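You operate a simulated robot arm through the tools that you are given. There is no shell and no other tool. Be economical: measure what you need, move in short steps, check, and stop when the job is done.

The job below is to be done with a simulated two-armed robot. You get a single attempt, and the scene is never put back.

Task
Put the can labelled "Huddanir" from the folding table on the white shelf and the can marked "Dalbiseon" in the green box. Pick up the can that says "Jorvaste" from the folding table with one hand, pass it to the other hand and put it on the white shelf. Put one of the tape strips from the folding table on the drain niche. Fetch the clear cup and set it on the shelf of the bottle bench. Fetch the blue corner guard and set it on the blue sheet. Put the dalbiseon can that says "23" from the white shelf on the top of the double shelf and the dalbiseon can labelled "21" on the drain niche. Close the meter drawer. Take the apple can and put it on the top of the bottle bench. Turn the blower dial to 2. Put the orchava can that says "28" from the top of the monitor bench in the inside of the red tray and the orchava can marked "29" on the top of the bottle bench. Do these in any order. Set down upright: can, clear cup, blue corner guard, dalbiseon can, apple can, orchava can.

The check looks at the end state, three seconds after you hand in, the way a careful person would. Anything else that was tipped, shoved, dropped, spilled or broken makes it a failure. Flat cloth is picked up by pressing the open fingertips on it (5 to 10 N) and closing them slowly along it; thin cloth reads only 2 to 8 mm in the jaws.

Robot
Two 7-joint arms with two-finger parallel grippers on one trunk, on a base that drives. Base frame: it is fixed to the floor where the robot stands at the start and does not move with it; the origin is under the middle of the robot, x ahead of it, y to its left, z up. Lengths are in mm, angles in degrees, forces in N, time in s.
The left shoulder is at the start at [50, 158, 1058], the right one opposite. With the tool pointing down near the work surface each hand reaches from about 100 to 600 mm from the robot's upright axis, wherever it stands, measured 20 degrees to its own side. Places, roughly: apple can [2500, -5500, 750]; blower dial [3300, -5600, 1400]; blue can, brown can, short green can [750, 500, 750]; blue corner guard (5x5x8 cm) [8800, -12700, 600]; blue sheet [6000, -10750, 750]; clear cup (7x7x8 cm) [11300, -7700, 900]; dalbiseon can [1250, -1500, 1000]; drain niche [5200, -500, 400]; green box [500, 750, 750]; inside of the red tray (19x20 cm) [6220, -5680, 1020]; meter drawer [1500, -2200, 1100]; orchava can [4250, -5750, 1000]; proof can, purple can, water can [750, 250, 750]; shelf of the bottle bench [7100, -5900, 300]; tape strip [750, 0, 750]; top of the bottle bench [7100, -5900, 900]; top of the double shelf [5600, -1800, 900]; white shelf [1400, -1500, 900]. Payload 3.91 kg a hand.
Tool frame (each hand has its own): the origin (TCP) lies between the finger pads and is the grasp point; the fingertips stand 30 mm ahead of it; z points along the fingers, y is the line along which they close. Largest opening 110 mm; finger width 20, thickness 10; the body of the gripper, 48 by 112 mm, starts 55 mm behind the TCP.
Orientation is that of the tool frame in the base frame, as a unit quaternion [x, y, z, w]. With the fingers straight down and closing along the base's y, the tool's x points along the base's -x, its y along +y and its z along -z.

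Tools
- The arms move only by the tool jog_arm. It takes "left_moves", "right_moves" or both (then of equal length, played together; a hand with none holds still); each is a list of rows, each an object (a shift or turn left out is 0, a gripper value left out holds the last) with "linear": the shift along the tool's x, y, z in m, a list of three; "angular": the turn, a rotation vector about the tool's x, y, z in degrees, a list of three; "grip": the closure, from 0 (fully open) to 1 (shut). In form: [{"linear": [x, y, z], "angular": [wx, wy, wz], "grip": grip}, ...]. A call has 1 to 20 rows; each row shifts and turns the commanded pose from where the row before left it, along the tool's axes as they then stand. Rows are played at 5 a second. More than 50 mm and 8.6 degrees between two rows, or a gripper value outside its range, and nothing of the call is played. Where a pose cannot be reached the arm comes as near as it can. A force on the tool above 40 N (or 10 N above the force at the start of the call, whichever is more), or a blocked arm, ends the call early, and 0.2 s more pass. The fingers move at their own pace (about 153 mm/s each) and stop on an object; they squeeze with about 26 N. The grip force told is the motor's: it shows also when the fingers shut on nothing. Time passes only in rows, and 0.2 s behind the last, so rows that do not move let the fingers close. The reply holds the time, the measured pose of the TCP, the force on the tool along the base axes, the opening and the grip force, in the units named above and with some noise, with the torque about the TCP (base axes, N m) and any sound that the robot's microphone picked up, and new pictures: "pictures" is both (left out), scene, wrist or none (wrist: the cameras of the hands that moved).
- Cameras (640 x 400 px; columns grow to the right, rows downward): "scene" is now at [129.3, 59.4, 1213.9]; the picture's right is [0.44, -0.90, 0.00], its down [-0.27, -0.13, -0.95] and it looks along [0.86, 0.42, -0.30] (base axes); focal length 214 px, centre (320, 200). "left" rides on the left gripper at [72, -17, -103] in its tool frame; the picture's right is [0.23, 0.97, 0.00], its down [-0.76, 0.18, -0.62] and it looks along [-0.61, 0.14, 0.78] (tool axes); focal length 222 px, centre (320, 200). "right" rides on the right gripper at [72, 17, -103] in its tool frame; the picture's right is [-0.23, 0.97, 0.00], its down [-0.76, -0.18, -0.62] and it looks along [-0.61, -0.14, 0.78] (tool axes); focal length 222 px, centre (320, 200). There is no depth. A picture from a camera that has moved, and an enlarged one, comes with that camera's place and axes in the base frame and with its lens. The place of the scene camera against the robot may be out by one fixed shift of up to 25 mm in any direction.
- raise_lower(by): slides the trunk up (or, below 0, down) by that many mm; the arms and the scene camera ride with it, the base frame stays. It gives what a move gives, with no picture.
- steer(legs): drives the robot by 1 to 6 legs, each [ahead, turn to the left] in mm and degrees, along the robot's own axes; the way and the turn of a leg run together, so that a leg with both is an arc; at most 1500 mm and 180 degrees a leg. The arms and the cameras ride along, it lands a little off, and it stops where it bumps. It gives what a move gives, and a new picture of the scene camera.
- aim_head(pan, tilt): turns the head with the scene camera to pan (to the left, within 80 degrees either way) and tilt (down, from -29 to 69), counted from straight ahead of the robot. It gives what a move gives, and a new picture of the scene camera.
- zoom(camera, box): a new picture of the part [left, top, right, bottom] of that camera's present view, enlarged. It takes no simulated time.
- finish_job(): hands the job in; it is judged then, once.

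Go step by step. Nothing tells you exact positions but the pictures and the camera data: compare them with the known pose of the tool, close in by small moves and look again before you grip or let go. The budget is 577 turns and 360 pictures, counting those below and the enlarged ones. Unless the task says otherwise, let go and move clear before handing in, and close with one line.

The tools are called as a command line: name --argument value ..., lists and objects as JSON in quotes. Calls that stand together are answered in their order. jog_arm: Moves the arms, as the interface text tells. Its arguments: {"type":"object","properties":{"left_moves":{"type":"array"},"right_moves":{"type":"array"},"pictures":{"type":"string","enum":["both","scene","wrist","none"]}},"required":[]} The other tools are called the same way: raise_lower (by) slides the trunk up or down; steer (legs) drives the base; aim_head (pan, tilt) turns the head that bears the scene camera; zoom (camera, box) takes an enlarged picture of a part of a camera's view; finish_job () hands the job in.

At the start:

```text
t: 0.0
left_tool_pos: [430.9, 388.0, 1071.8]
left_tool_rot: [-0.002, 1.0, 0.0, 0.0]
left_wrist_force: [-0.3, -0.6, 1.2]
left_moment: [0.0, 0.01, -0.01]
left_finger_gap: 109.9
left_grasp_force: 0.1
right_tool_pos: [277.4, 28.8, 1150.1]
right_tool_rot: [-0.001, 1.0, 0.0, 0.0]
right_wrist_force: [-0.8, -0.4, 0.2]
right_moment: [-0.02, -0.01, 0.01]
right_finger_gap: 109.7
right_grasp_force: 0.0
trunk travel left (down, up): [-300.0, 182.0]
robot x, y, heading: [-0.3, -1.2, 0.1]
head pan, tilt: [26.0, 17.7]
```

scene: 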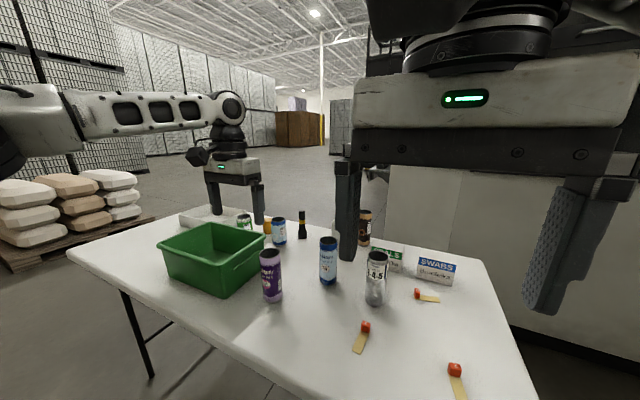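
right: 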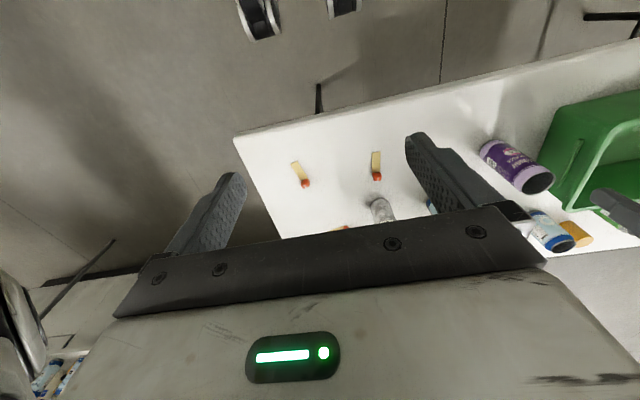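
left: 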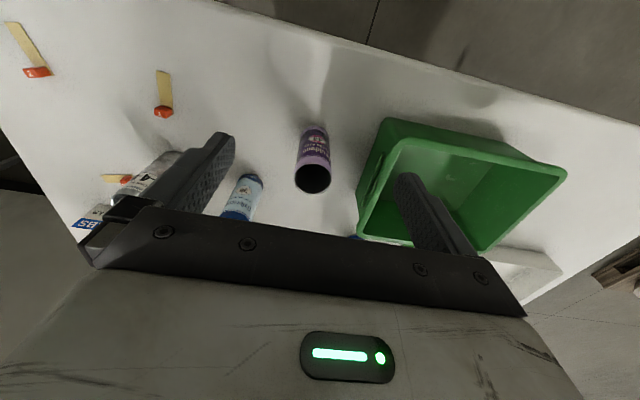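

I see the folding table with cans, the green box and tape strips. I zoom in to read the labels.

zoom --camera "scene" --box '[230, 200, 400, 310]'

zoom --camera "scene" --box '[340, 220, 480, 310]'

```text
3.64 times, centred on (315, 255) of scene
camera zoom: at [129.3, 59.4, 1213.9], right [0.44, -0.9, 0.0], down [-0.27, -0.13, -0.95], along [0.86, 0.42, -0.3], focal length 780 px, centre (338, 0)
```

zoom: 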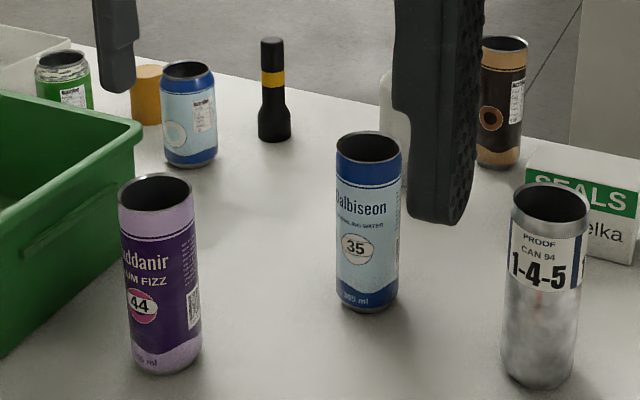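

```text
4.44 times, centred on (410, 265) of scene
camera zoom: at [129.3, 59.4, 1213.9], right [0.44, -0.9, 0.0], down [-0.27, -0.13, -0.95], along [0.86, 0.42, -0.3], focal length 953 px, centre (-80, -89)
```

zoom: 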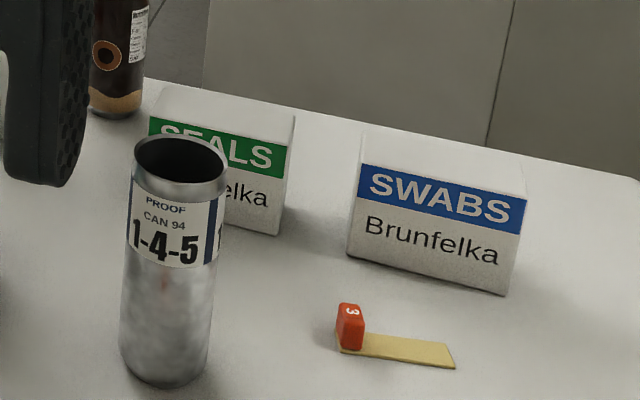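

Purple is Huddanir and the tall light-blue one is Dalbiseon 35. I zoom in to find which of the back cans is Jorvaste.

zoom --camera "scene" --box '[235, 205, 315, 255]'

zoom --camera "scene" --box '[350, 203, 382, 253]'

aim_head --pan 20 --tilt 35

```text
8.00 times, centred on (275, 230) of scene
camera zoom: at [129.3, 59.4, 1213.9], right [0.44, -0.9, 0.0], down [-0.27, -0.13, -0.95], along [0.86, 0.42, -0.3], focal length 1716 px, centre (680, -40)
```

zoom: 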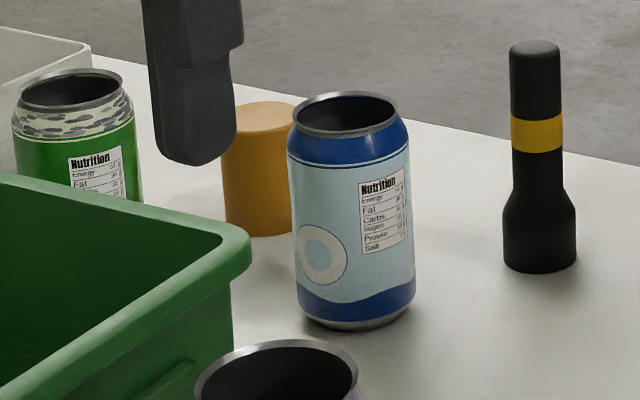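

```text
8.00 times, centred on (366, 228) of scene
camera zoom: at [129.3, 59.4, 1213.9], right [0.44, -0.9, 0.0], down [-0.27, -0.13, -0.95], along [0.86, 0.42, -0.3], focal length 1716 px, centre (-48, -24)
```

zoom: 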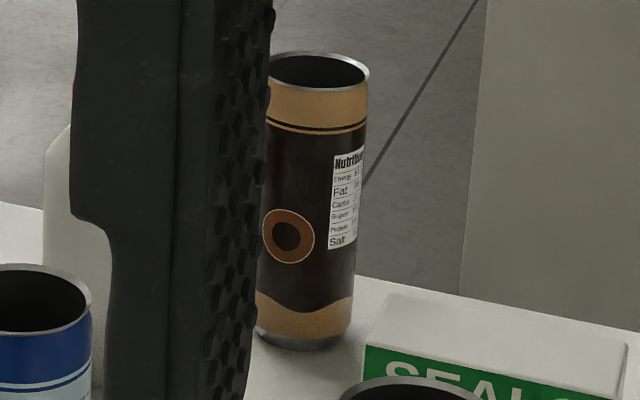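

```text
t: 0.8
left_tool_pos: [431.2, 388.3, 1071.6]
left_tool_rot: [-0.001, 1.0, 0.001, -0.001]
left_wrist_force: [-0.2, 0.2, -0.1]
left_moment: [-0.01, 0.01, -0.02]
left_finger_gap: 110.1
left_grasp_force: 0.0
right_tool_pos: [277.9, 28.3, 1149.5]
right_tool_rot: [0.0, 1.0, 0.0, 0.0]
right_wrist_force: [-1.3, 0.0, 0.7]
right_moment: [0.05, -0.02, 0.01]
right_finger_gap: 110.0
right_grasp_force: 0.1
trunk travel left (down, up): [-300.0, 182.0]
robot x, y, heading: [-4.7, -0.3, 0.0]
head pan, tilt: [20.0, 35.0]
camera scene: at [128.2, 48.6, 1186.3], right [0.34, -0.94, 0.0], down [-0.54, -0.2, -0.82], along [0.77, 0.28, -0.57], focal length 214 px, centre (320, 200)
```

scene: 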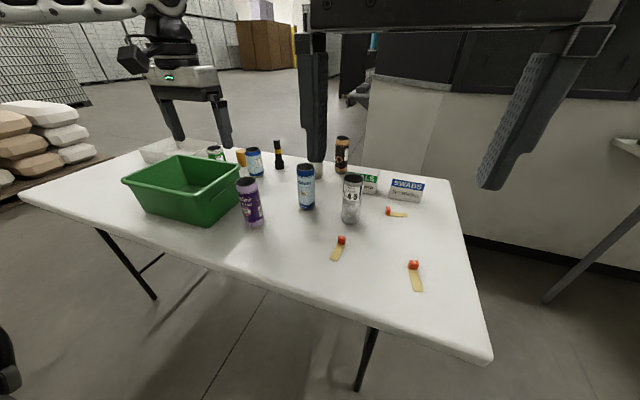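

The back cans' names face away from me. I'll look around to see room for driving before choosing a side to approach from.

aim_head --pan -35 --tilt 15

aim_head --pan 55 --tilt 20

```text
t: 2.0
left_tool_pos: [431.6, 388.3, 1070.8]
left_tool_rot: [-0.001, 1.0, -0.001, 0.001]
left_wrist_force: [0.4, -0.8, 0.2]
left_moment: [0.01, 0.0, -0.03]
left_finger_gap: 110.1
left_grasp_force: 0.1
right_tool_pos: [278.2, 29.2, 1149.8]
right_tool_rot: [0.0, 1.0, 0.0, 0.0]
right_wrist_force: [0.0, 0.0, -0.5]
right_moment: [-0.01, -0.01, 0.03]
right_finger_gap: 110.0
right_grasp_force: 0.0
trunk travel left (down, up): [-300.0, 182.0]
robot x, y, heading: [-0.6, 1.7, -0.1]
head pan, tilt: [-35.0, 15.0]
camera scene: at [122.0, -35.0, 1218.2], right [-0.57, -0.82, 0.0], down [-0.21, 0.15, -0.97], along [0.79, -0.55, -0.26], focal length 214 px, centre (320, 200)
```

scene: 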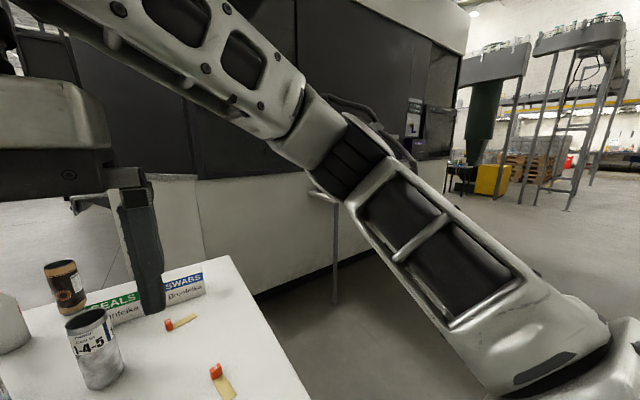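

```text
t: 3.7
left_tool_pos: [431.8, 387.8, 1069.8]
left_tool_rot: [-0.001, 1.0, 0.0, -0.001]
left_wrist_force: [0.6, 0.6, -0.4]
left_moment: [0.0, 0.0, 0.0]
left_finger_gap: 109.9
left_grasp_force: 0.0
right_tool_pos: [278.5, 28.9, 1150.1]
right_tool_rot: [0.0, 1.0, -0.001, -0.001]
right_wrist_force: [-0.2, 0.4, 0.6]
right_moment: [0.01, -0.03, 0.02]
right_finger_gap: 109.9
right_grasp_force: 0.1
trunk travel left (down, up): [-300.0, 182.0]
robot x, y, heading: [-1.1, 0.6, 0.1]
head pan, tilt: [55.0, 20.0]
camera scene: at [98.9, 94.7, 1210.1], right [0.82, -0.57, 0.0], down [-0.2, -0.28, -0.94], along [0.54, 0.77, -0.34], focal length 214 px, centre (320, 200)
```

scene: 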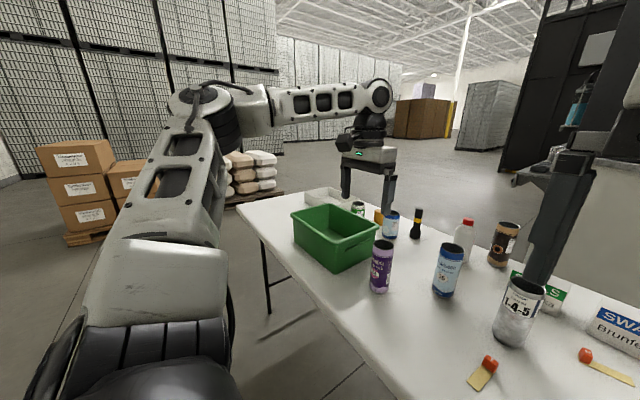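

A large machine stands behind-right of the table and its left side is open floor. I'll drive round the table's left end to its back side, where the names face.

steer --legs '[[0, 90], [1250, 0], [650, 0], [0, -90], [1500, 0], [0, -90]]'

aim_head --pan 10 --tilt 20

```text
t: 31.6
left_tool_pos: [1791.3, 1252.1, 1071.9]
left_tool_rot: [0.755, 0.656, 0.0, 0.0]
left_wrist_force: [0.8, -0.5, 0.3]
left_moment: [0.01, 0.0, 0.01]
left_finger_gap: 110.1
left_grasp_force: 0.1
right_tool_pos: [1457.0, 1455.9, 1149.8]
right_tool_rot: [0.755, 0.655, -0.001, 0.001]
right_wrist_force: [0.5, 0.6, 0.5]
right_moment: [0.01, 0.0, 0.0]
right_finger_gap: 109.8
right_grasp_force: 0.0
trunk travel left (down, up): [-300.0, 182.0]
robot x, y, heading: [1465.4, 1731.8, -98.0]
head pan, tilt: [55.0, 20.0]
camera scene: at [1535.4, 1649.4, 1210.1], right [-0.68, -0.73, 0.0], down [-0.25, 0.23, -0.94], along [0.69, -0.64, -0.34], focal length 214 px, centre (320, 200)
```

scene: 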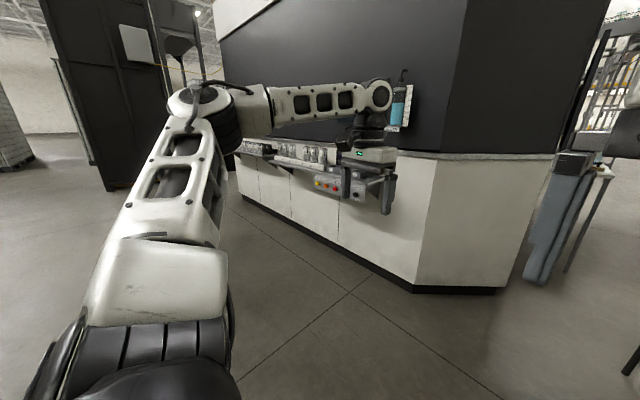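

```text
t: 32.7
left_tool_pos: [1790.9, 1251.9, 1071.1]
left_tool_rot: [0.755, 0.655, -0.001, 0.001]
left_wrist_force: [0.4, -0.1, 0.2]
left_moment: [0.0, -0.03, 0.03]
left_finger_gap: 110.1
left_grasp_force: 0.0
right_tool_pos: [1455.8, 1455.4, 1149.0]
right_tool_rot: [0.755, 0.656, 0.0, 0.0]
right_wrist_force: [-0.7, 0.9, -0.9]
right_moment: [0.0, 0.0, 0.0]
right_finger_gap: 109.9
right_grasp_force: 0.0
trunk travel left (down, up): [-300.0, 182.0]
robot x, y, heading: [1465.0, 1732.8, -98.2]
head pan, tilt: [10.0, 20.0]
camera scene: at [1470.6, 1620.1, 1210.1], right [-1.0, -0.03, 0.0], down [-0.01, 0.34, -0.94], along [0.03, -0.94, -0.34], focal length 214 px, centre (320, 200)
```

scene: 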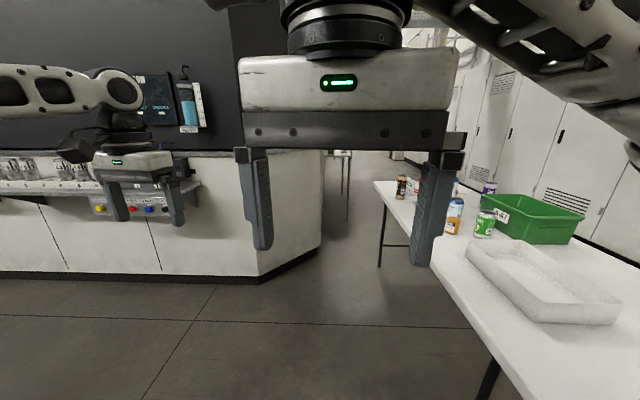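

The machine leaves room behind the table. I zoom on the cans from this side.

zoom --camera "scene" --box '[380, 165, 520, 250]'

```text
4.57 times, centred on (450, 208) of scene
camera zoom: at [1470.6, 1620.1, 1210.1], right [-1.0, -0.03, 0.0], down [-0.01, 0.34, -0.94], along [0.03, -0.94, -0.34], focal length 980 px, centre (-274, 166)
```

zoom: 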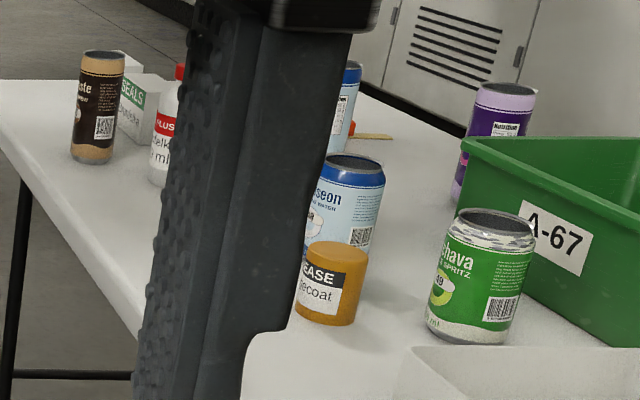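

The brown can reads "...ste" (Jorvaste). I'll retract the left hand a bit and drive toward the back edge so the right hand can reach it.

jog_arm --left_moves '[{"linear": [0.05, 0, 0]}, {"linear": [0.05, -0.03, 0]}, {"linear": [0.05, -0.03, 0]}]' --pictures "none"

steer --legs '[[0, 5], [1170, 0], [0, -32]]'

```text
refused: row 2 steps farther than a row can; nothing moved
```

```text
t: 38.8
left_tool_pos: [1791.6, 183.2, 1071.6]
left_tool_rot: [0.715, 0.699, 0.004, -0.005]
left_wrist_force: [-5.2, 10.5, 2.8]
left_moment: [-0.86, -0.66, 0.63]
left_finger_gap: 108.2
left_grasp_force: 0.0
right_tool_pos: [1438.8, 344.2, 1148.7]
right_tool_rot: [0.717, 0.697, 0.0, 0.001]
right_wrist_force: [0.2, 0.1, 0.3]
right_moment: [-0.01, 0.0, 0.03]
right_finger_gap: 109.9
right_grasp_force: 0.1
trunk travel left (down, up): [-300.0, 182.0]
robot x, y, heading: [1416.7, 621.1, -91.7]
head pan, tilt: [10.0, 20.0]
stopped in leg 2: the force on the tool passed its limit at 51 N (the readings are from after the stop); the commanded pose is now the measured one
camera scene: at [1436.4, 509.5, 1210.4], right [-0.99, -0.14, 0.0], down [-0.05, 0.34, -0.94], along [0.14, -0.93, -0.34], focal length 214 px, centre (320, 200)
```

scene: 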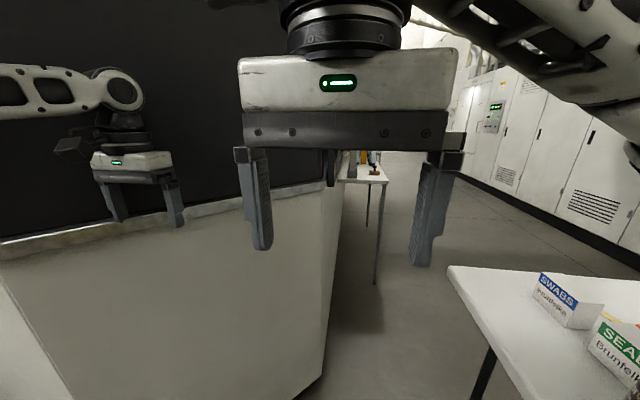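

My left hand lightly touched the machine since the retraction was refused. I retract it now in allowed steps.

jog_arm --left_moves '[{"linear": [0.05, 0, 0]}, {"linear": [0.05, 0, 0]}, {"linear": [0.05, 0, 0]}, {"linear": [0, -0.05, 0]}]' --pictures "none"

```text
t: 39.8
left_tool_pos: [1744.1, 331.0, 1075.8]
left_tool_rot: [0.716, 0.698, 0.005, -0.006]
left_wrist_force: [-1.0, 0.5, 0.2]
left_moment: [-0.01, 0.01, 0.01]
left_finger_gap: 110.0
left_grasp_force: 0.1
right_tool_pos: [1439.4, 343.5, 1148.5]
right_tool_rot: [0.718, 0.696, 0.001, 0.0]
right_wrist_force: [-0.2, -0.7, 0.1]
right_moment: [0.01, -0.01, -0.02]
right_finger_gap: 109.8
right_grasp_force: 0.0
trunk travel left (down, up): [-300.0, 182.0]
robot x, y, heading: [1419.5, 623.7, -91.8]
head pan, tilt: [10.0, 20.0]
```

steer --legs '[[0, -32], [80, 0]]'

aim_head --pan -30 --tilt 30

```text
t: 42.4
left_tool_pos: [1504.0, 137.7, 1076.3]
left_tool_rot: [0.878, 0.48, 0.005, -0.005]
left_wrist_force: [0.1, 0.2, -0.2]
left_moment: [0.0, -0.02, -0.01]
left_finger_gap: 109.9
left_grasp_force: 0.0
right_tool_pos: [1249.1, 305.8, 1149.4]
right_tool_rot: [0.879, 0.477, 0.001, 0.0]
right_wrist_force: [-0.3, -0.2, -0.1]
right_moment: [0.03, 0.03, 0.0]
right_finger_gap: 110.0
right_grasp_force: 0.1
trunk travel left (down, up): [-300.0, 182.0]
robot x, y, heading: [1376.1, 554.4, -123.2]
head pan, tilt: [10.0, 20.0]
camera scene: at [1323.6, 453.9, 1210.0], right [-0.92, 0.39, 0.0], down [0.13, 0.32, -0.94], along [-0.37, -0.86, -0.34], focal length 214 px, centre (320, 200)
```

scene: 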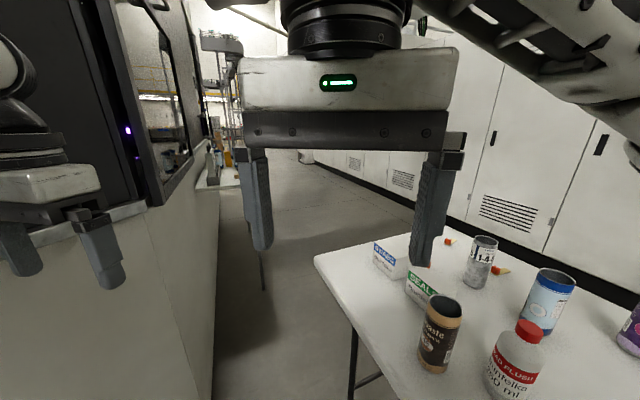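

```text
t: 43.5
left_tool_pos: [1504.0, 136.9, 1076.8]
left_tool_rot: [0.877, 0.48, 0.006, -0.005]
left_wrist_force: [0.1, -0.3, 0.1]
left_moment: [0.0, -0.03, 0.02]
left_finger_gap: 110.0
left_grasp_force: 0.1
right_tool_pos: [1249.3, 306.8, 1150.7]
right_tool_rot: [0.879, 0.477, 0.0, 0.0]
right_wrist_force: [0.0, 0.7, -1.1]
right_moment: [-0.03, 0.01, 0.0]
right_finger_gap: 110.0
right_grasp_force: 0.1
trunk travel left (down, up): [-300.0, 182.0]
robot x, y, heading: [1377.6, 556.1, -122.9]
head pan, tilt: [-30.0, 30.0]
camera scene: at [1279.8, 499.0, 1194.1], right [-0.45, 0.89, 0.0], down [0.45, 0.23, -0.87], along [-0.77, -0.39, -0.5], focal length 214 px, centre (320, 200)
```

scene: 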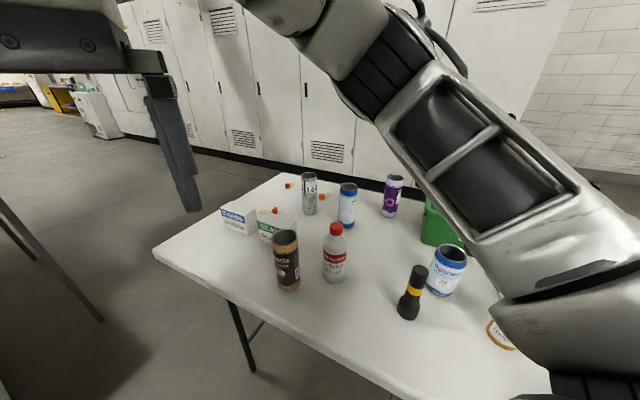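

zoom --camera "scene" --box '[400, 230, 480, 310]'

zoom --camera "scene" --box '[220, 170, 420, 300]'

```text
5.00 times, centred on (440, 270) of scene
camera zoom: at [1279.8, 499.0, 1194.1], right [-0.45, 0.89, 0.0], down [0.45, 0.23, -0.87], along [-0.77, -0.39, -0.5], focal length 1072 px, centre (-280, -150)
```

zoom: 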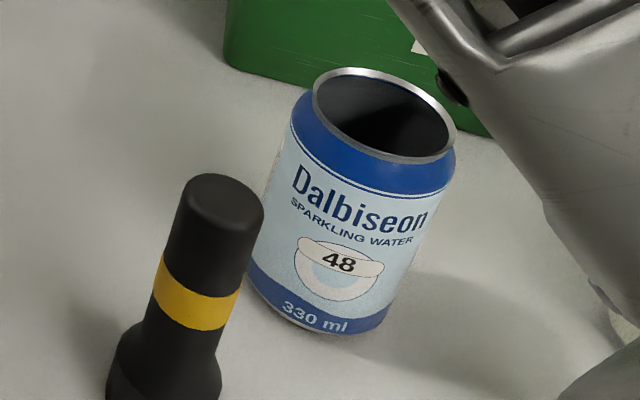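

```text
3.08 times, centred on (320, 235) of scene
camera zoom: at [1279.8, 499.0, 1194.1], right [-0.45, 0.89, 0.0], down [0.45, 0.23, -0.87], along [-0.77, -0.39, -0.5], focal length 660 px, centre (320, 92)
```

zoom: 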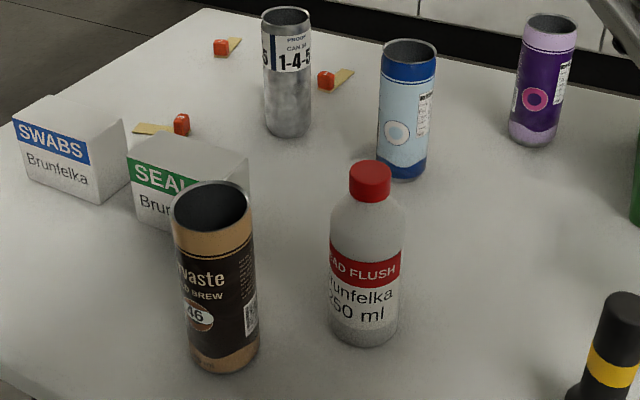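

Jorvaste is the brown can near [998, 263], and the table top computes to z≈722. I move the right hand above it with the grip slightly narrowed and look.

jog_arm --right_moves '[{"linear": [-0.028, -0.031, 0], "grip": 0.15}, {"linear": [-0.028, -0.031, 0]}, {"linear": [-0.028, -0.031, 0]}, {"linear": [-0.028, -0.031, 0]}, {"linear": [-0.028, -0.031, 0]}, {"linear": [-0.028, -0.031, 0]}, {"linear": [0, 0, 0.05]}, {"linear": [0, 0, 0.05]}]' --pictures "both"

```text
t: 45.3
left_tool_pos: [1503.3, 137.5, 1076.2]
left_tool_rot: [0.878, 0.478, 0.006, -0.005]
left_wrist_force: [0.3, 0.9, 0.2]
left_moment: [0.01, 0.02, 0.0]
left_finger_gap: 110.1
left_grasp_force: 0.1
right_tool_pos: [999.9, 268.5, 1047.3]
right_tool_rot: [0.879, 0.477, -0.001, 0.001]
right_wrist_force: [0.5, -0.4, 0.9]
right_moment: [0.0, -0.01, 0.03]
right_finger_gap: 93.5
right_grasp_force: 0.1
trunk travel left (down, up): [-300.0, 182.0]
robot x, y, heading: [1375.5, 555.7, -122.8]
head pan, tilt: [-30.0, 30.0]
camera scene: at [1279.5, 499.0, 1194.1], right [-0.45, 0.89, 0.0], down [0.45, 0.23, -0.87], along [-0.77, -0.39, -0.5], focal length 214 px, centre (320, 200)
camera right: at [1053.3, 320.2, 1151.3], right [0.69, -0.72, 0.0], down [-0.56, -0.54, 0.62], along [-0.45, -0.43, -0.78], focal length 222 px, centre (320, 200)
```

scene: 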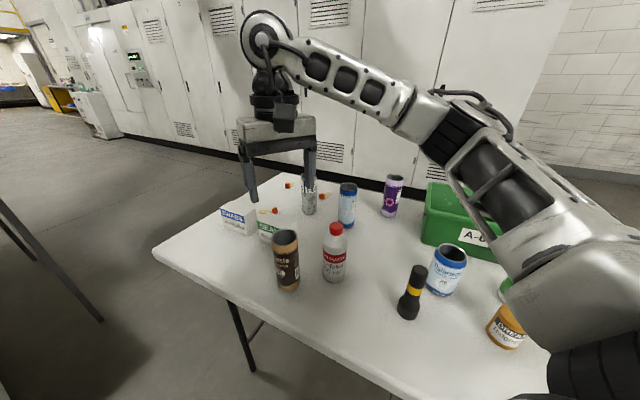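
right: 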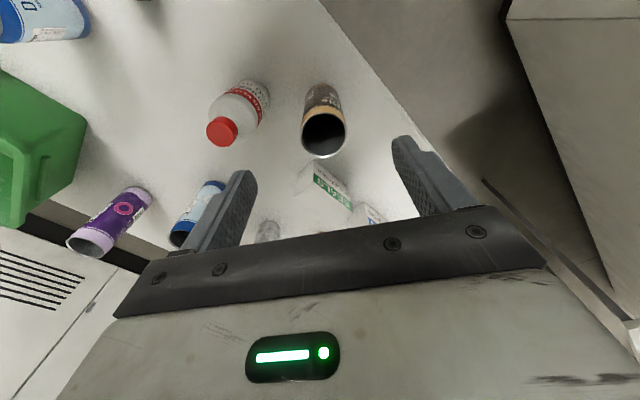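

jog_arm --right_moves '[{"linear": [-0.028, -0.004, 0]}, {"linear": [0, 0, 0.05]}, {"linear": [0, 0, 0.035]}]' --pictures "wrist"

```text
t: 46.1
left_tool_pos: [1503.5, 137.6, 1077.0]
left_tool_rot: [0.877, 0.48, 0.006, -0.004]
left_wrist_force: [0.6, -0.2, 0.2]
left_moment: [-0.04, 0.04, -0.03]
left_finger_gap: 109.7
left_grasp_force: 0.1
right_tool_pos: [982.7, 247.7, 961.2]
right_tool_rot: [0.879, 0.478, 0.0, -0.001]
right_wrist_force: [0.8, 1.0, 0.3]
right_moment: [-0.02, -0.03, -0.02]
right_finger_gap: 93.4
right_grasp_force: 0.1
trunk travel left (down, up): [-300.0, 182.0]
robot x, y, heading: [1373.2, 554.7, -123.1]
head pan, tilt: [-30.0, 30.0]
camera right: at [1035.9, 299.0, 1064.3], right [0.69, -0.72, 0.0], down [-0.56, -0.54, 0.62], along [-0.45, -0.43, -0.78], focal length 222 px, centre (320, 200)
```

right: 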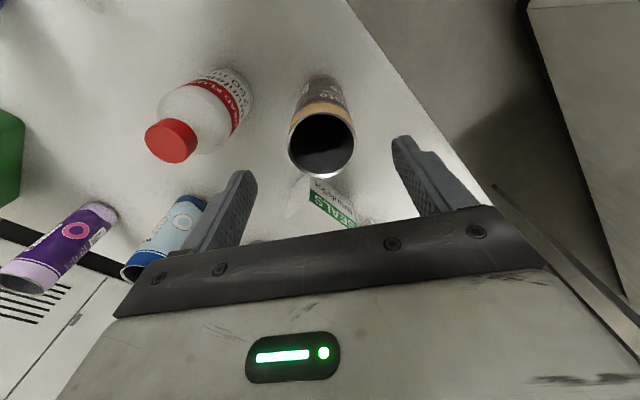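

Can is centred under the hand. Descend and close.

jog_arm --right_moves '[{"linear": [0, 0, 0.045]}, {"linear": [0, 0, 0.042]}, {"grip": 1}, {}, {}, {}]' --pictures "wrist"

```text
t: 47.5
left_tool_pos: [1503.1, 136.5, 1077.2]
left_tool_rot: [0.878, 0.479, 0.005, -0.005]
left_wrist_force: [0.0, 0.1, 1.0]
left_moment: [-0.02, -0.01, 0.0]
left_finger_gap: 110.1
left_grasp_force: 0.1
right_tool_pos: [982.5, 247.1, 876.9]
right_tool_rot: [0.879, 0.478, 0.0, -0.001]
right_wrist_force: [-0.7, -0.3, -0.1]
right_moment: [-0.02, 0.01, -0.01]
right_finger_gap: 55.9
right_grasp_force: 26.2
trunk travel left (down, up): [-300.0, 182.0]
robot x, y, heading: [1372.4, 556.0, -123.2]
head pan, tilt: [-30.0, 30.0]
camera right: at [1036.2, 300.1, 980.2], right [0.69, -0.72, 0.0], down [-0.56, -0.54, 0.62], along [-0.45, -0.43, -0.78], focal length 222 px, centre (320, 200)
```

right: 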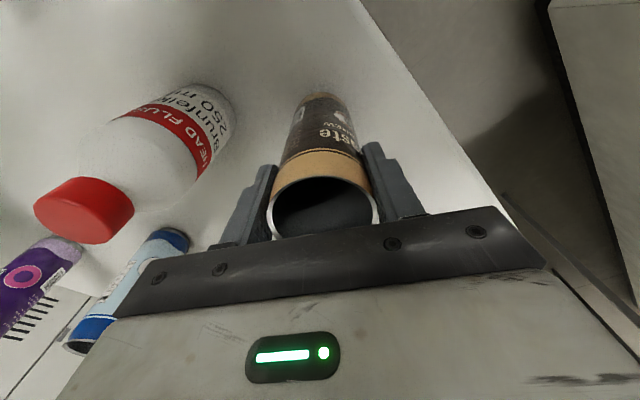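

Gripped the Jorvaste can (56 mm). I lift it, bring it in front, and begin turning the left hand to point forward-right.

jog_arm --right_moves '[{"linear": [0, 0, -0.05]}, {"linear": [0, 0, -0.05]}, {"linear": [0, 0, -0.05]}, {"linear": [0.018, 0.032, 0]}, {"linear": [0.018, 0.032, 0]}, {"linear": [0.018, 0.032, 0]}, {"linear": [0.018, 0.032, 0]}, {"linear": [0.018, 0.032, 0]}, {}, {}, {}, {}, {}, {}, {}, {}]' --left_moves '[{"angular": [0, 0, -8.5]}, {"angular": [0, 0, -8.5]}, {"angular": [0, 0, -8.5]}, {"angular": [0, 0, -8.5]}, {"angular": [0, 0, -8.5]}, {"angular": [0, 0, -8.5]}, {"angular": [0, 0, -8.5]}, {"angular": [0, 0, -8.5]}, {"angular": [0, 0, -8.5]}, {"angular": [0, 0, -8.5]}, {"angular": [0, 0, -8.5]}, {"angular": [0, 0, -8.5]}, {"angular": [0, 0, -8.5]}, {"angular": [0, 0, -8.5]}, {"angular": [0, 0, -8.5]}, {"angular": [0, 0, -7.5]}]' --pictures "none"

```text
t: 50.9
left_tool_pos: [1503.9, 135.8, 1076.7]
left_tool_rot: [-0.107, 0.994, 0.006, 0.004]
left_wrist_force: [0.5, 0.1, -0.3]
left_moment: [0.01, 0.04, 0.0]
left_finger_gap: 110.0
left_grasp_force: 0.0
right_tool_pos: [1166.5, 233.4, 1028.0]
right_tool_rot: [0.879, 0.477, 0.0, 0.0]
right_wrist_force: [0.1, -0.2, -0.9]
right_moment: [-0.03, -0.01, 0.02]
right_finger_gap: 56.0
right_grasp_force: 26.1
trunk travel left (down, up): [-300.0, 182.0]
robot x, y, heading: [1375.3, 554.6, -123.0]
head pan, tilt: [-30.0, 30.0]
```

jog_arm --left_moves '[{"angular": [0, 8.2, 0]}, {"angular": [0, 8.2, 0]}, {"angular": [0, 8.2, 0]}, {"angular": [0, 8.2, 0]}, {"angular": [0, 8.2, 0]}, {"angular": [0, 8.2, 0]}, {"angular": [0, 8.2, 0]}, {"angular": [0, 8.2, 0]}, {"angular": [0, 8.2, 0]}, {"angular": [0, 8.2, 0]}, {"angular": [0, 8, 0]}]' --pictures "none"

aim_head --pan 5 --tilt 30

```text
t: 53.3
left_tool_pos: [1504.4, 136.9, 1077.3]
left_tool_rot: [-0.08, 0.704, -0.072, -0.702]
left_wrist_force: [0.1, -0.2, 0.1]
left_moment: [0.0, 0.01, -0.01]
left_finger_gap: 110.0
left_grasp_force: 0.1
right_tool_pos: [1167.0, 233.3, 1027.4]
right_tool_rot: [0.879, 0.477, 0.0, 0.0]
right_wrist_force: [0.1, 0.5, -0.3]
right_moment: [-0.02, 0.02, -0.05]
right_finger_gap: 55.9
right_grasp_force: 26.4
trunk travel left (down, up): [-300.0, 182.0]
robot x, y, heading: [1377.5, 555.0, -123.1]
head pan, tilt: [-30.0, 30.0]
```

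```text
t: 54.3
left_tool_pos: [1503.9, 136.6, 1076.7]
left_tool_rot: [-0.079, 0.705, -0.071, -0.701]
left_wrist_force: [0.0, 0.5, -0.1]
left_moment: [-0.01, 0.02, -0.02]
left_finger_gap: 110.2
left_grasp_force: 0.1
right_tool_pos: [1167.6, 233.5, 1027.8]
right_tool_rot: [0.879, 0.477, 0.0, 0.0]
right_wrist_force: [0.2, -0.3, -0.2]
right_moment: [-0.03, 0.0, -0.01]
right_finger_gap: 56.1
right_grasp_force: 26.4
trunk travel left (down, up): [-300.0, 182.0]
robot x, y, heading: [1375.0, 555.9, -123.1]
head pan, tilt: [5.0, 30.0]
camera scene: at [1317.8, 460.3, 1194.0], right [-0.88, 0.47, 0.0], down [0.24, 0.44, -0.87], along [-0.41, -0.76, -0.5], focal length 214 px, centre (320, 200)
```

scene: 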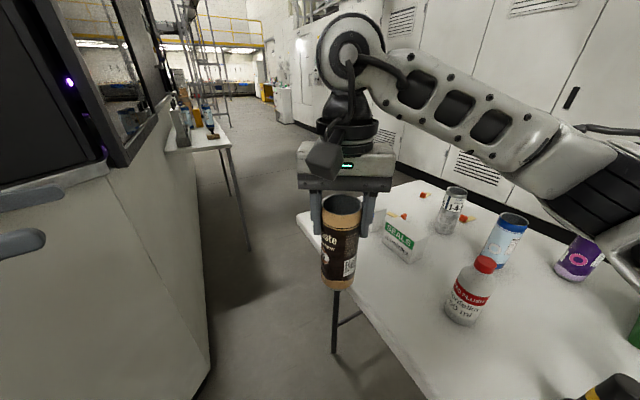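

The can hangs in front; the left hand is horizontal. I move it to the approach point beside the can's lower part.

jog_arm --left_moves '[{"linear": [-0.027, 0.033, 0]}, {"linear": [-0.027, 0.033, 0]}, {"linear": [-0.027, 0.033, 0]}, {"linear": [-0.028, 0.033, 0]}, {"linear": [-0.028, 0.032, 0]}, {"linear": [0, 0, 0.05]}, {"linear": [0, 0, 0.05]}, {"linear": [0, 0, 0.05]}, {"linear": [0, 0, 0.049]}]' --pictures "both"

```text
t: 56.3
left_tool_pos: [1415.1, 209.5, 902.8]
left_tool_rot: [-0.079, 0.706, -0.069, -0.701]
left_wrist_force: [0.5, 0.3, -0.2]
left_moment: [0.02, 0.01, -0.01]
left_finger_gap: 109.8
left_grasp_force: 0.0
left hand out of reach, approached as far as the arm can: row 2, 3, 4, 5, 6, 7, 8, 9
right_tool_pos: [1167.6, 233.2, 1028.4]
right_tool_rot: [0.879, 0.477, 0.0, 0.0]
right_wrist_force: [-0.5, 0.2, -0.7]
right_moment: [0.0, 0.02, 0.0]
right_finger_gap: 56.0
right_grasp_force: 25.9
trunk travel left (down, up): [-300.0, 182.0]
robot x, y, heading: [1377.3, 557.2, -122.8]
head pan, tilt: [5.0, 30.0]
camera scene: at [1317.9, 460.2, 1194.0], right [-0.88, 0.47, 0.0], down [0.23, 0.44, -0.87], along [-0.41, -0.76, -0.5], focal length 214 px, centre (320, 200)
camera left: at [1519.0, 211.5, 976.2], right [-0.21, 0.95, 0.24], down [0.58, 0.31, -0.76], along [-0.79, -0.02, -0.61], focal length 222 px, centre (320, 200)
```

scene: 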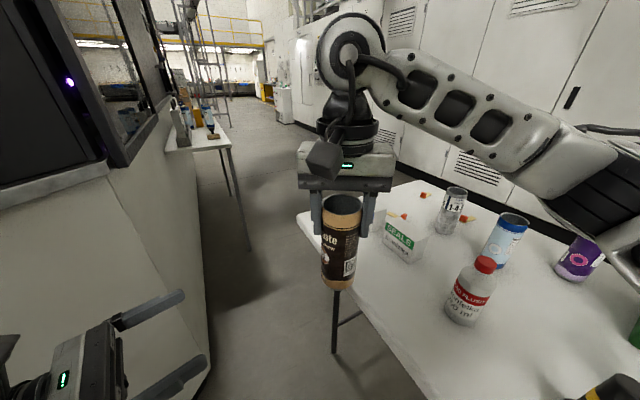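
left: 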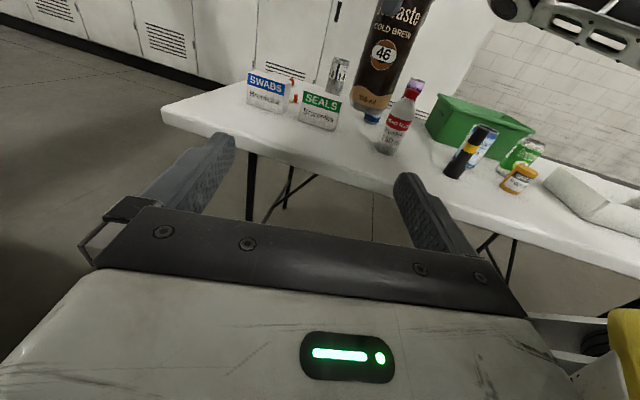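

The left arm is cramped there. I'll move the can further forward and up, and bring the left hand in from the side.

jog_arm --right_moves '[{"linear": [-0.03, 0.02, -0.027]}, {"linear": [-0.03, 0.02, -0.027]}, {"linear": [-0.03, 0.02, -0.027]}, {"linear": [-0.03, 0, 0]}, {}]' --left_moves '[{"linear": [0.03, 0, 0], "angular": [-8, 0, 0]}, {"linear": [0.03, 0, 0], "angular": [-8, 0, 0]}, {"linear": [0.03, 0, 0], "angular": [-8, 0, 0]}, {"linear": [0.03, 0, 0], "angular": [-8, 0, 0]}, {"linear": [0, 0, 0], "angular": [-8, 0, 0]}]' --pictures "none"

```text
t: 57.5
left_tool_pos: [1418.0, 207.7, 1022.2]
left_tool_rot: [0.166, 0.687, 0.176, -0.685]
left_wrist_force: [0.4, -0.4, -1.0]
left_moment: [0.01, 0.02, -0.05]
left_finger_gap: 110.1
left_grasp_force: 0.0
right_tool_pos: [1151.4, 100.7, 1108.6]
right_tool_rot: [0.879, 0.478, -0.002, 0.0]
right_wrist_force: [-0.2, 0.3, -0.8]
right_moment: [-0.02, -0.01, -0.01]
right_finger_gap: 56.0
right_grasp_force: 26.2
trunk travel left (down, up): [-300.0, 182.0]
robot x, y, heading: [1373.6, 556.6, -122.8]
head pan, tilt: [5.0, 30.0]
```

jog_arm --left_moves '[{"linear": [0, -0.044, 0]}, {"linear": [0, -0.044, 0]}, {"linear": [0, -0.044, 0]}, {"linear": [0, -0.044, 0]}, {"linear": [0, -0.044, 0]}, {"linear": [0, 0, 0.035]}, {"linear": [0, 0, 0.035]}]' --pictures "both"

```text
t: 59.1
left_tool_pos: [1390.8, 171.2, 1046.0]
left_tool_rot: [0.164, 0.688, 0.173, -0.686]
left_wrist_force: [0.3, 0.3, 0.2]
left_moment: [0.02, -0.02, 0.0]
left_finger_gap: 110.0
left_grasp_force: 0.1
left hand out of reach, approached as far as the arm can: row 2, 3, 4, 5, 6, 7
right_tool_pos: [1150.9, 101.5, 1109.4]
right_tool_rot: [0.879, 0.477, -0.001, 0.0]
right_wrist_force: [0.6, 0.2, -0.6]
right_moment: [0.04, 0.01, 0.02]
right_finger_gap: 55.9
right_grasp_force: 26.0
trunk travel left (down, up): [-300.0, 182.0]
robot x, y, heading: [1375.4, 554.0, -122.8]
head pan, tilt: [5.0, 30.0]
camera scene: at [1317.8, 460.4, 1194.1], right [-0.88, 0.47, 0.0], down [0.23, 0.44, -0.87], along [-0.41, -0.76, -0.5], focal length 214 px, centre (320, 200)
camera left: at [1472.6, 106.1, 1117.3], right [0.45, 0.86, 0.24], down [0.64, -0.12, -0.76], along [-0.62, 0.49, -0.6], focal length 222 px, centre (320, 200)
```

scene: 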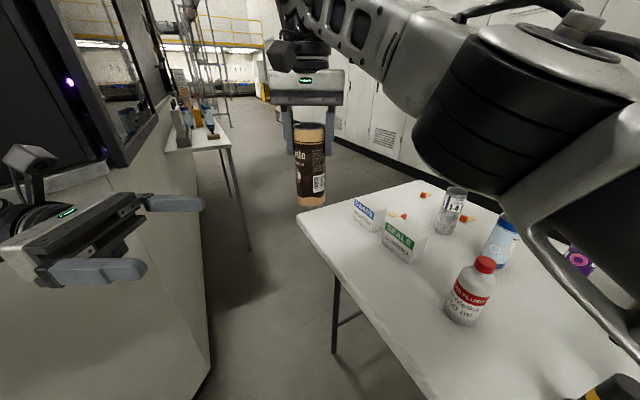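
left: 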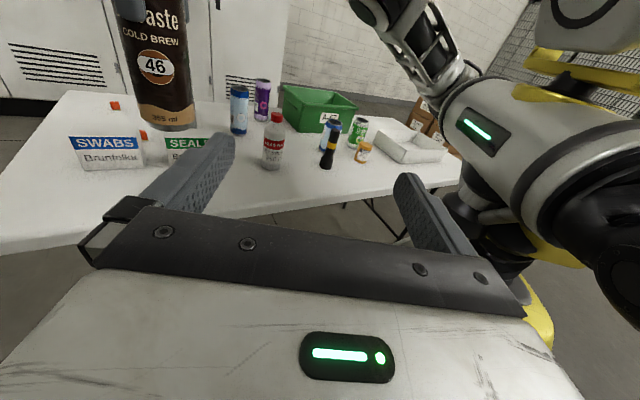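

The wrist is near a limit in that twist. I unwind the left hand and try the opposite roll (more natural for the wrist).

jog_arm --left_moves '[{"linear": [0, 0, -0.02], "angular": [8, 0, 0]}, {"linear": [0, 0, -0.02], "angular": [8, 0, 0]}, {"linear": [0, 0, -0.02], "angular": [8, 0, 0]}, {"linear": [0, 0, -0.02], "angular": [8, 0, 0]}, {"linear": [0, 0, -0.02], "angular": [8, 0, 0]}, {"angular": [0, -8.2, 0]}, {"angular": [0, -8.2, 0]}, {"angular": [0, -8.2, 0]}, {"angular": [0, -8.2, 0]}, {"angular": [0, -8.2, 0]}, {"angular": [0, -8.2, 0]}, {"angular": [0, -8.2, 0]}, {"angular": [0, -8.2, 0]}, {"angular": [0, -8.2, 0]}, {"angular": [0, -8.2, 0]}, {"angular": [0, -8, 0]}, {"angular": [0, 0, 8.5]}, {"angular": [0, 0, 8.5]}, {"angular": [0, 0, 8.5]}, {"angular": [0, 0, 8.5]}]' --pictures "none"

jog_arm --left_moves '[{"angular": [0, 0, 8.5]}, {"angular": [0, 0, 8.5]}, {"angular": [0, 0, 8.5]}, {"angular": [0, 0, 8.5]}, {"angular": [0, 0, 8.5]}, {"angular": [0, 0, 8.5]}, {"angular": [0, 0, 8.5]}, {"angular": [0, 0, 8.5]}, {"angular": [0, 0, 8.5]}, {"angular": [0, 0, 8.5]}, {"angular": [0, 0, 8.5]}, {"angular": [0, 0, 7.5]}, {"angular": [0, 0, 8.5]}, {"angular": [0, 0, 8.5]}, {"angular": [0, 0, 8.5]}, {"angular": [0, 0, 8.5]}, {"angular": [0, 0, 8.5]}]' --pictures "none"

```text
t: 63.3
left_tool_pos: [1484.9, 153.4, 1043.8]
left_tool_rot: [0.19, 0.982, 0.007, 0.001]
left_wrist_force: [-0.3, -0.9, 0.2]
left_moment: [-0.02, 0.0, 0.01]
left_finger_gap: 110.2
left_grasp_force: 0.0
right_tool_pos: [1152.1, 100.4, 1109.5]
right_tool_rot: [0.879, 0.477, 0.0, 0.0]
right_wrist_force: [0.5, -0.2, -0.3]
right_moment: [-0.03, 0.02, 0.02]
right_finger_gap: 56.2
right_grasp_force: 25.8
trunk travel left (down, up): [-300.0, 182.0]
robot x, y, heading: [1377.0, 555.5, -123.0]
head pan, tilt: [5.0, 30.0]
```

```text
t: 66.9
left_tool_pos: [1485.9, 153.4, 1044.1]
left_tool_rot: [0.992, 0.127, 0.003, -0.006]
left_wrist_force: [0.2, -0.3, 0.0]
left_moment: [0.01, 0.01, -0.03]
left_finger_gap: 109.9
left_grasp_force: 0.1
right_tool_pos: [1152.8, 100.5, 1107.9]
right_tool_rot: [0.879, 0.477, -0.001, 0.0]
right_wrist_force: [0.0, 0.4, -0.2]
right_moment: [0.01, -0.02, 0.0]
right_finger_gap: 56.2
right_grasp_force: 25.8
trunk travel left (down, up): [-300.0, 182.0]
robot x, y, heading: [1375.5, 556.8, -122.8]
head pan, tilt: [5.0, 30.0]
```

jog_arm --left_moves '[{"angular": [0, -8.2, 0]}, {"angular": [0, -8.2, 0]}, {"angular": [0, -8.2, 0]}, {"angular": [0, -8.2, 0]}, {"angular": [0, -8.2, 0]}, {"angular": [0, -8.2, 0]}, {"angular": [0, -8.2, 0]}, {"angular": [0, -8.2, 0]}, {"angular": [0, -8.2, 0]}, {"angular": [0, -8.2, 0]}, {"angular": [0, -8, 0]}]' --pictures "scene"

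```text
t: 69.3
left_tool_pos: [1485.5, 152.6, 1043.8]
left_tool_rot: [0.703, 0.095, -0.699, 0.086]
left_wrist_force: [-1.0, 0.9, -0.2]
left_moment: [0.0, -0.04, -0.03]
left_finger_gap: 110.0
left_grasp_force: 0.0
right_tool_pos: [1152.6, 101.4, 1108.3]
right_tool_rot: [0.879, 0.477, -0.001, 0.0]
right_wrist_force: [0.5, -0.7, 0.2]
right_moment: [0.0, -0.03, 0.0]
right_finger_gap: 56.1
right_grasp_force: 25.6
trunk travel left (down, up): [-300.0, 182.0]
robot x, y, heading: [1378.8, 551.6, -123.0]
head pan, tilt: [5.0, 30.0]
camera scene: at [1317.8, 460.3, 1194.1], right [-0.88, 0.47, 0.0], down [0.23, 0.44, -0.87], along [-0.41, -0.76, -0.5], focal length 214 px, centre (320, 200)
```

scene: 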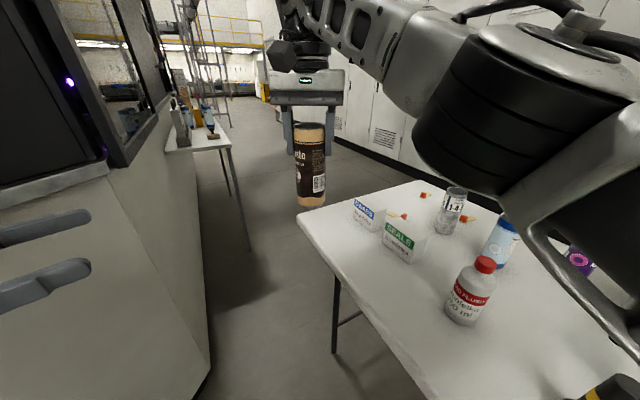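

jog_arm --left_moves '[{"linear": [0.008, -0.034, 0]}, {"linear": [0, 0, 0.045]}, {"linear": [0, 0, 0.045]}, {"linear": [0, 0, 0.045]}, {"linear": [0, 0, 0.045]}, {"linear": [0, 0, 0.045]}]' --pictures "both"

```text
t: 70.7
left_tool_pos: [1274.9, 98.2, 1030.8]
left_tool_rot: [0.703, 0.094, -0.7, 0.087]
left_wrist_force: [-0.3, -0.5, -0.5]
left_moment: [0.0, 0.02, 0.01]
left_finger_gap: 109.9
left_grasp_force: 0.2
left hand out of reach, approached as far as the arm can: row 1, 2, 3
right_tool_pos: [1151.6, 99.9, 1108.4]
right_tool_rot: [0.878, 0.478, 0.0, -0.001]
right_wrist_force: [0.1, 0.2, 0.4]
right_moment: [0.0, -0.01, -0.02]
right_finger_gap: 56.1
right_grasp_force: 25.8
trunk travel left (down, up): [-300.0, 182.0]
robot x, y, heading: [1377.5, 554.7, -123.2]
head pan, tilt: [5.0, 30.0]
camera scene: at [1317.7, 460.2, 1194.0], right [-0.88, 0.47, 0.0], down [0.24, 0.44, -0.87], along [-0.41, -0.76, -0.5], focal length 214 px, centre (320, 200)
camera left: at [1370.4, 140.7, 960.2], right [0.25, -0.94, -0.24], down [0.65, -0.02, 0.76], along [-0.72, -0.34, 0.6], focal length 222 px, centre (320, 200)
```

scene: 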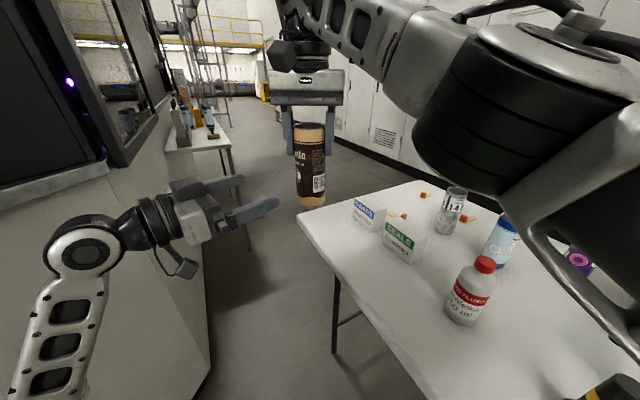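
left: 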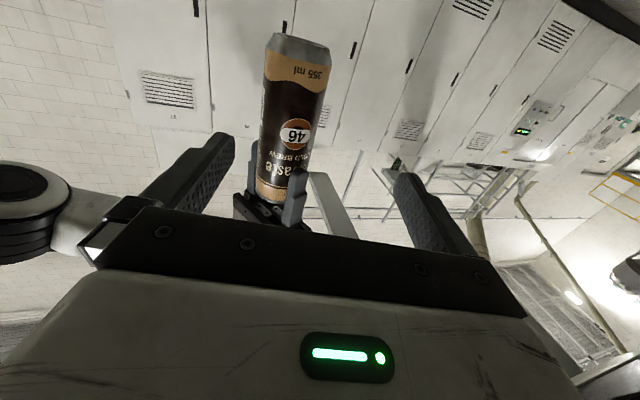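

jog_arm --left_moves '[{"linear": [0, -0.033, 0]}, {"linear": [0, 0, 0.04]}]' --pictures "wrist"

```text
t: 71.3
left_tool_pos: [1230.6, 121.4, 1030.8]
left_tool_rot: [0.703, 0.094, -0.699, 0.087]
left_wrist_force: [-0.3, -0.8, -0.8]
left_moment: [-0.01, 0.0, 0.04]
left_finger_gap: 110.1
left_grasp_force: 0.0
right_tool_pos: [1151.8, 101.1, 1109.3]
right_tool_rot: [0.879, 0.477, -0.001, 0.0]
right_wrist_force: [-0.3, -0.2, -0.1]
right_moment: [0.01, 0.02, 0.02]
right_finger_gap: 56.0
right_grasp_force: 25.7
trunk travel left (down, up): [-300.0, 182.0]
robot x, y, heading: [1376.6, 553.8, -122.9]
head pan, tilt: [5.0, 30.0]
camera left: at [1325.9, 163.6, 959.1], right [0.25, -0.94, -0.24], down [0.64, -0.02, 0.76], along [-0.72, -0.34, 0.6], focal length 222 px, centre (320, 200)
```

left: 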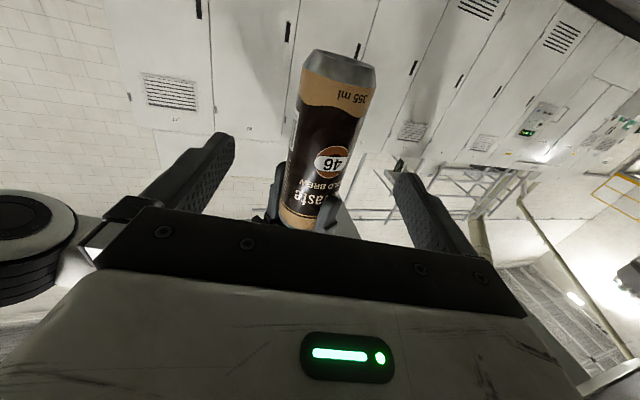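

jog_arm --left_moves '[{"linear": [0, 0, 0.041]}, {"linear": [0, 0, 0.04]}, {"grip": 1}, {}, {}, {}]' --pictures "both"

```text
t: 72.7
left_tool_pos: [1155.4, 98.8, 1027.9]
left_tool_rot: [0.703, 0.096, -0.699, 0.087]
left_wrist_force: [-0.6, -15.2, 0.6]
left_moment: [0.34, -0.09, 0.15]
left_finger_gap: 55.5
left_grasp_force: 25.9
right_tool_pos: [1152.8, 99.3, 1109.0]
right_tool_rot: [0.879, 0.477, 0.001, -0.001]
right_wrist_force: [0.6, 13.7, 0.0]
right_moment: [0.89, 0.05, -0.13]
right_finger_gap: 56.1
right_grasp_force: 26.8
trunk travel left (down, up): [-300.0, 182.0]
robot x, y, heading: [1377.8, 556.3, -123.2]
head pan, tilt: [5.0, 30.0]
camera scene: at [1317.9, 460.2, 1194.1], right [-0.88, 0.47, 0.0], down [0.23, 0.44, -0.87], along [-0.41, -0.76, -0.5], focal length 214 px, centre (320, 200)
camera left: at [1249.6, 141.2, 956.1], right [0.25, -0.94, -0.24], down [0.64, -0.02, 0.76], along [-0.72, -0.35, 0.6], focal length 222 px, centre (320, 200)
```

scene: 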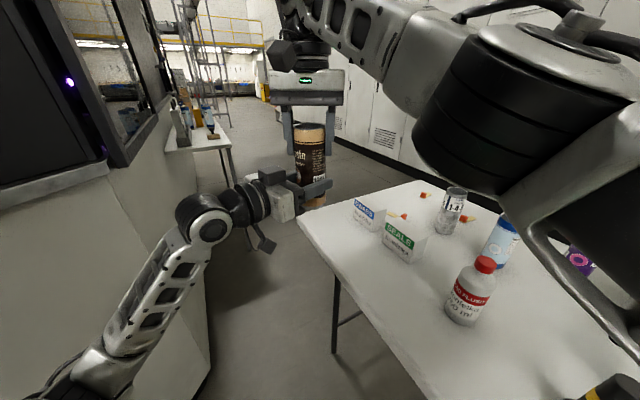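
left: 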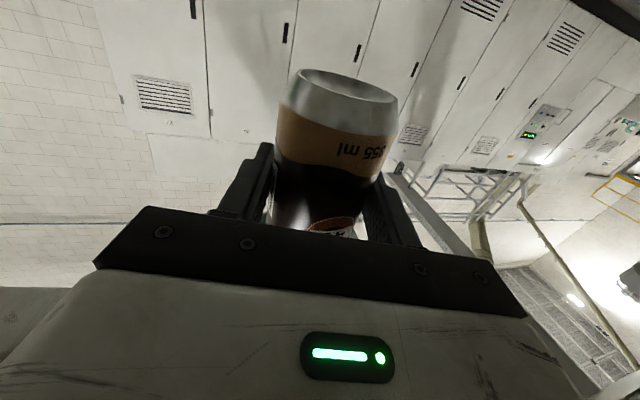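

Both hands hold it; open the right and lift it away.

jog_arm --right_moves '[{"grip": 0.3}, {}, {"linear": [0, 0, -0.05]}, {"linear": [0, 0, -0.05]}, {"linear": [0, -0.04, 0]}, {"linear": [0, -0.04, 0]}, {"linear": [0, -0.04, 0]}]' --pictures "scene"

```text
t: 74.3
left_tool_pos: [1155.2, 100.4, 1028.2]
left_tool_rot: [0.703, 0.095, -0.699, 0.087]
left_wrist_force: [0.3, -1.5, 0.2]
left_moment: [0.0, -0.03, -0.01]
left_finger_gap: 55.4
left_grasp_force: 25.6
right_tool_pos: [1040.9, 196.0, 1162.5]
right_tool_rot: [0.879, 0.477, -0.001, 0.001]
right_wrist_force: [-0.3, 0.0, 0.0]
right_moment: [0.0, 0.01, -0.01]
right_finger_gap: 77.2
right_grasp_force: 0.0
right hand out of reach, approached as far as the arm can: row 3, 4
trunk travel left (down, up): [-300.0, 182.0]
robot x, y, heading: [1376.3, 557.5, -123.1]
head pan, tilt: [5.0, 30.0]
camera scene: at [1317.6, 460.4, 1194.1], right [-0.88, 0.47, 0.0], down [0.24, 0.44, -0.87], along [-0.41, -0.76, -0.5], focal length 214 px, centre (320, 200)
```

scene: 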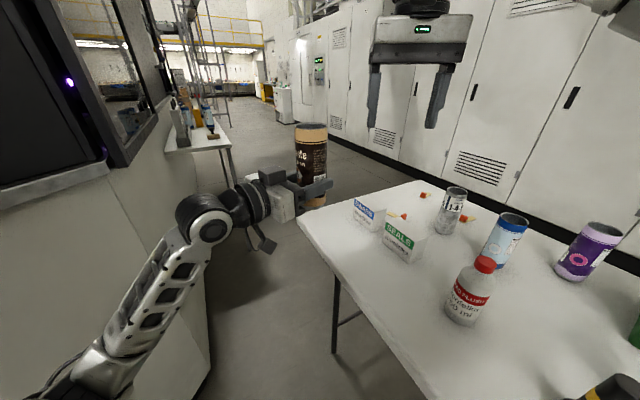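

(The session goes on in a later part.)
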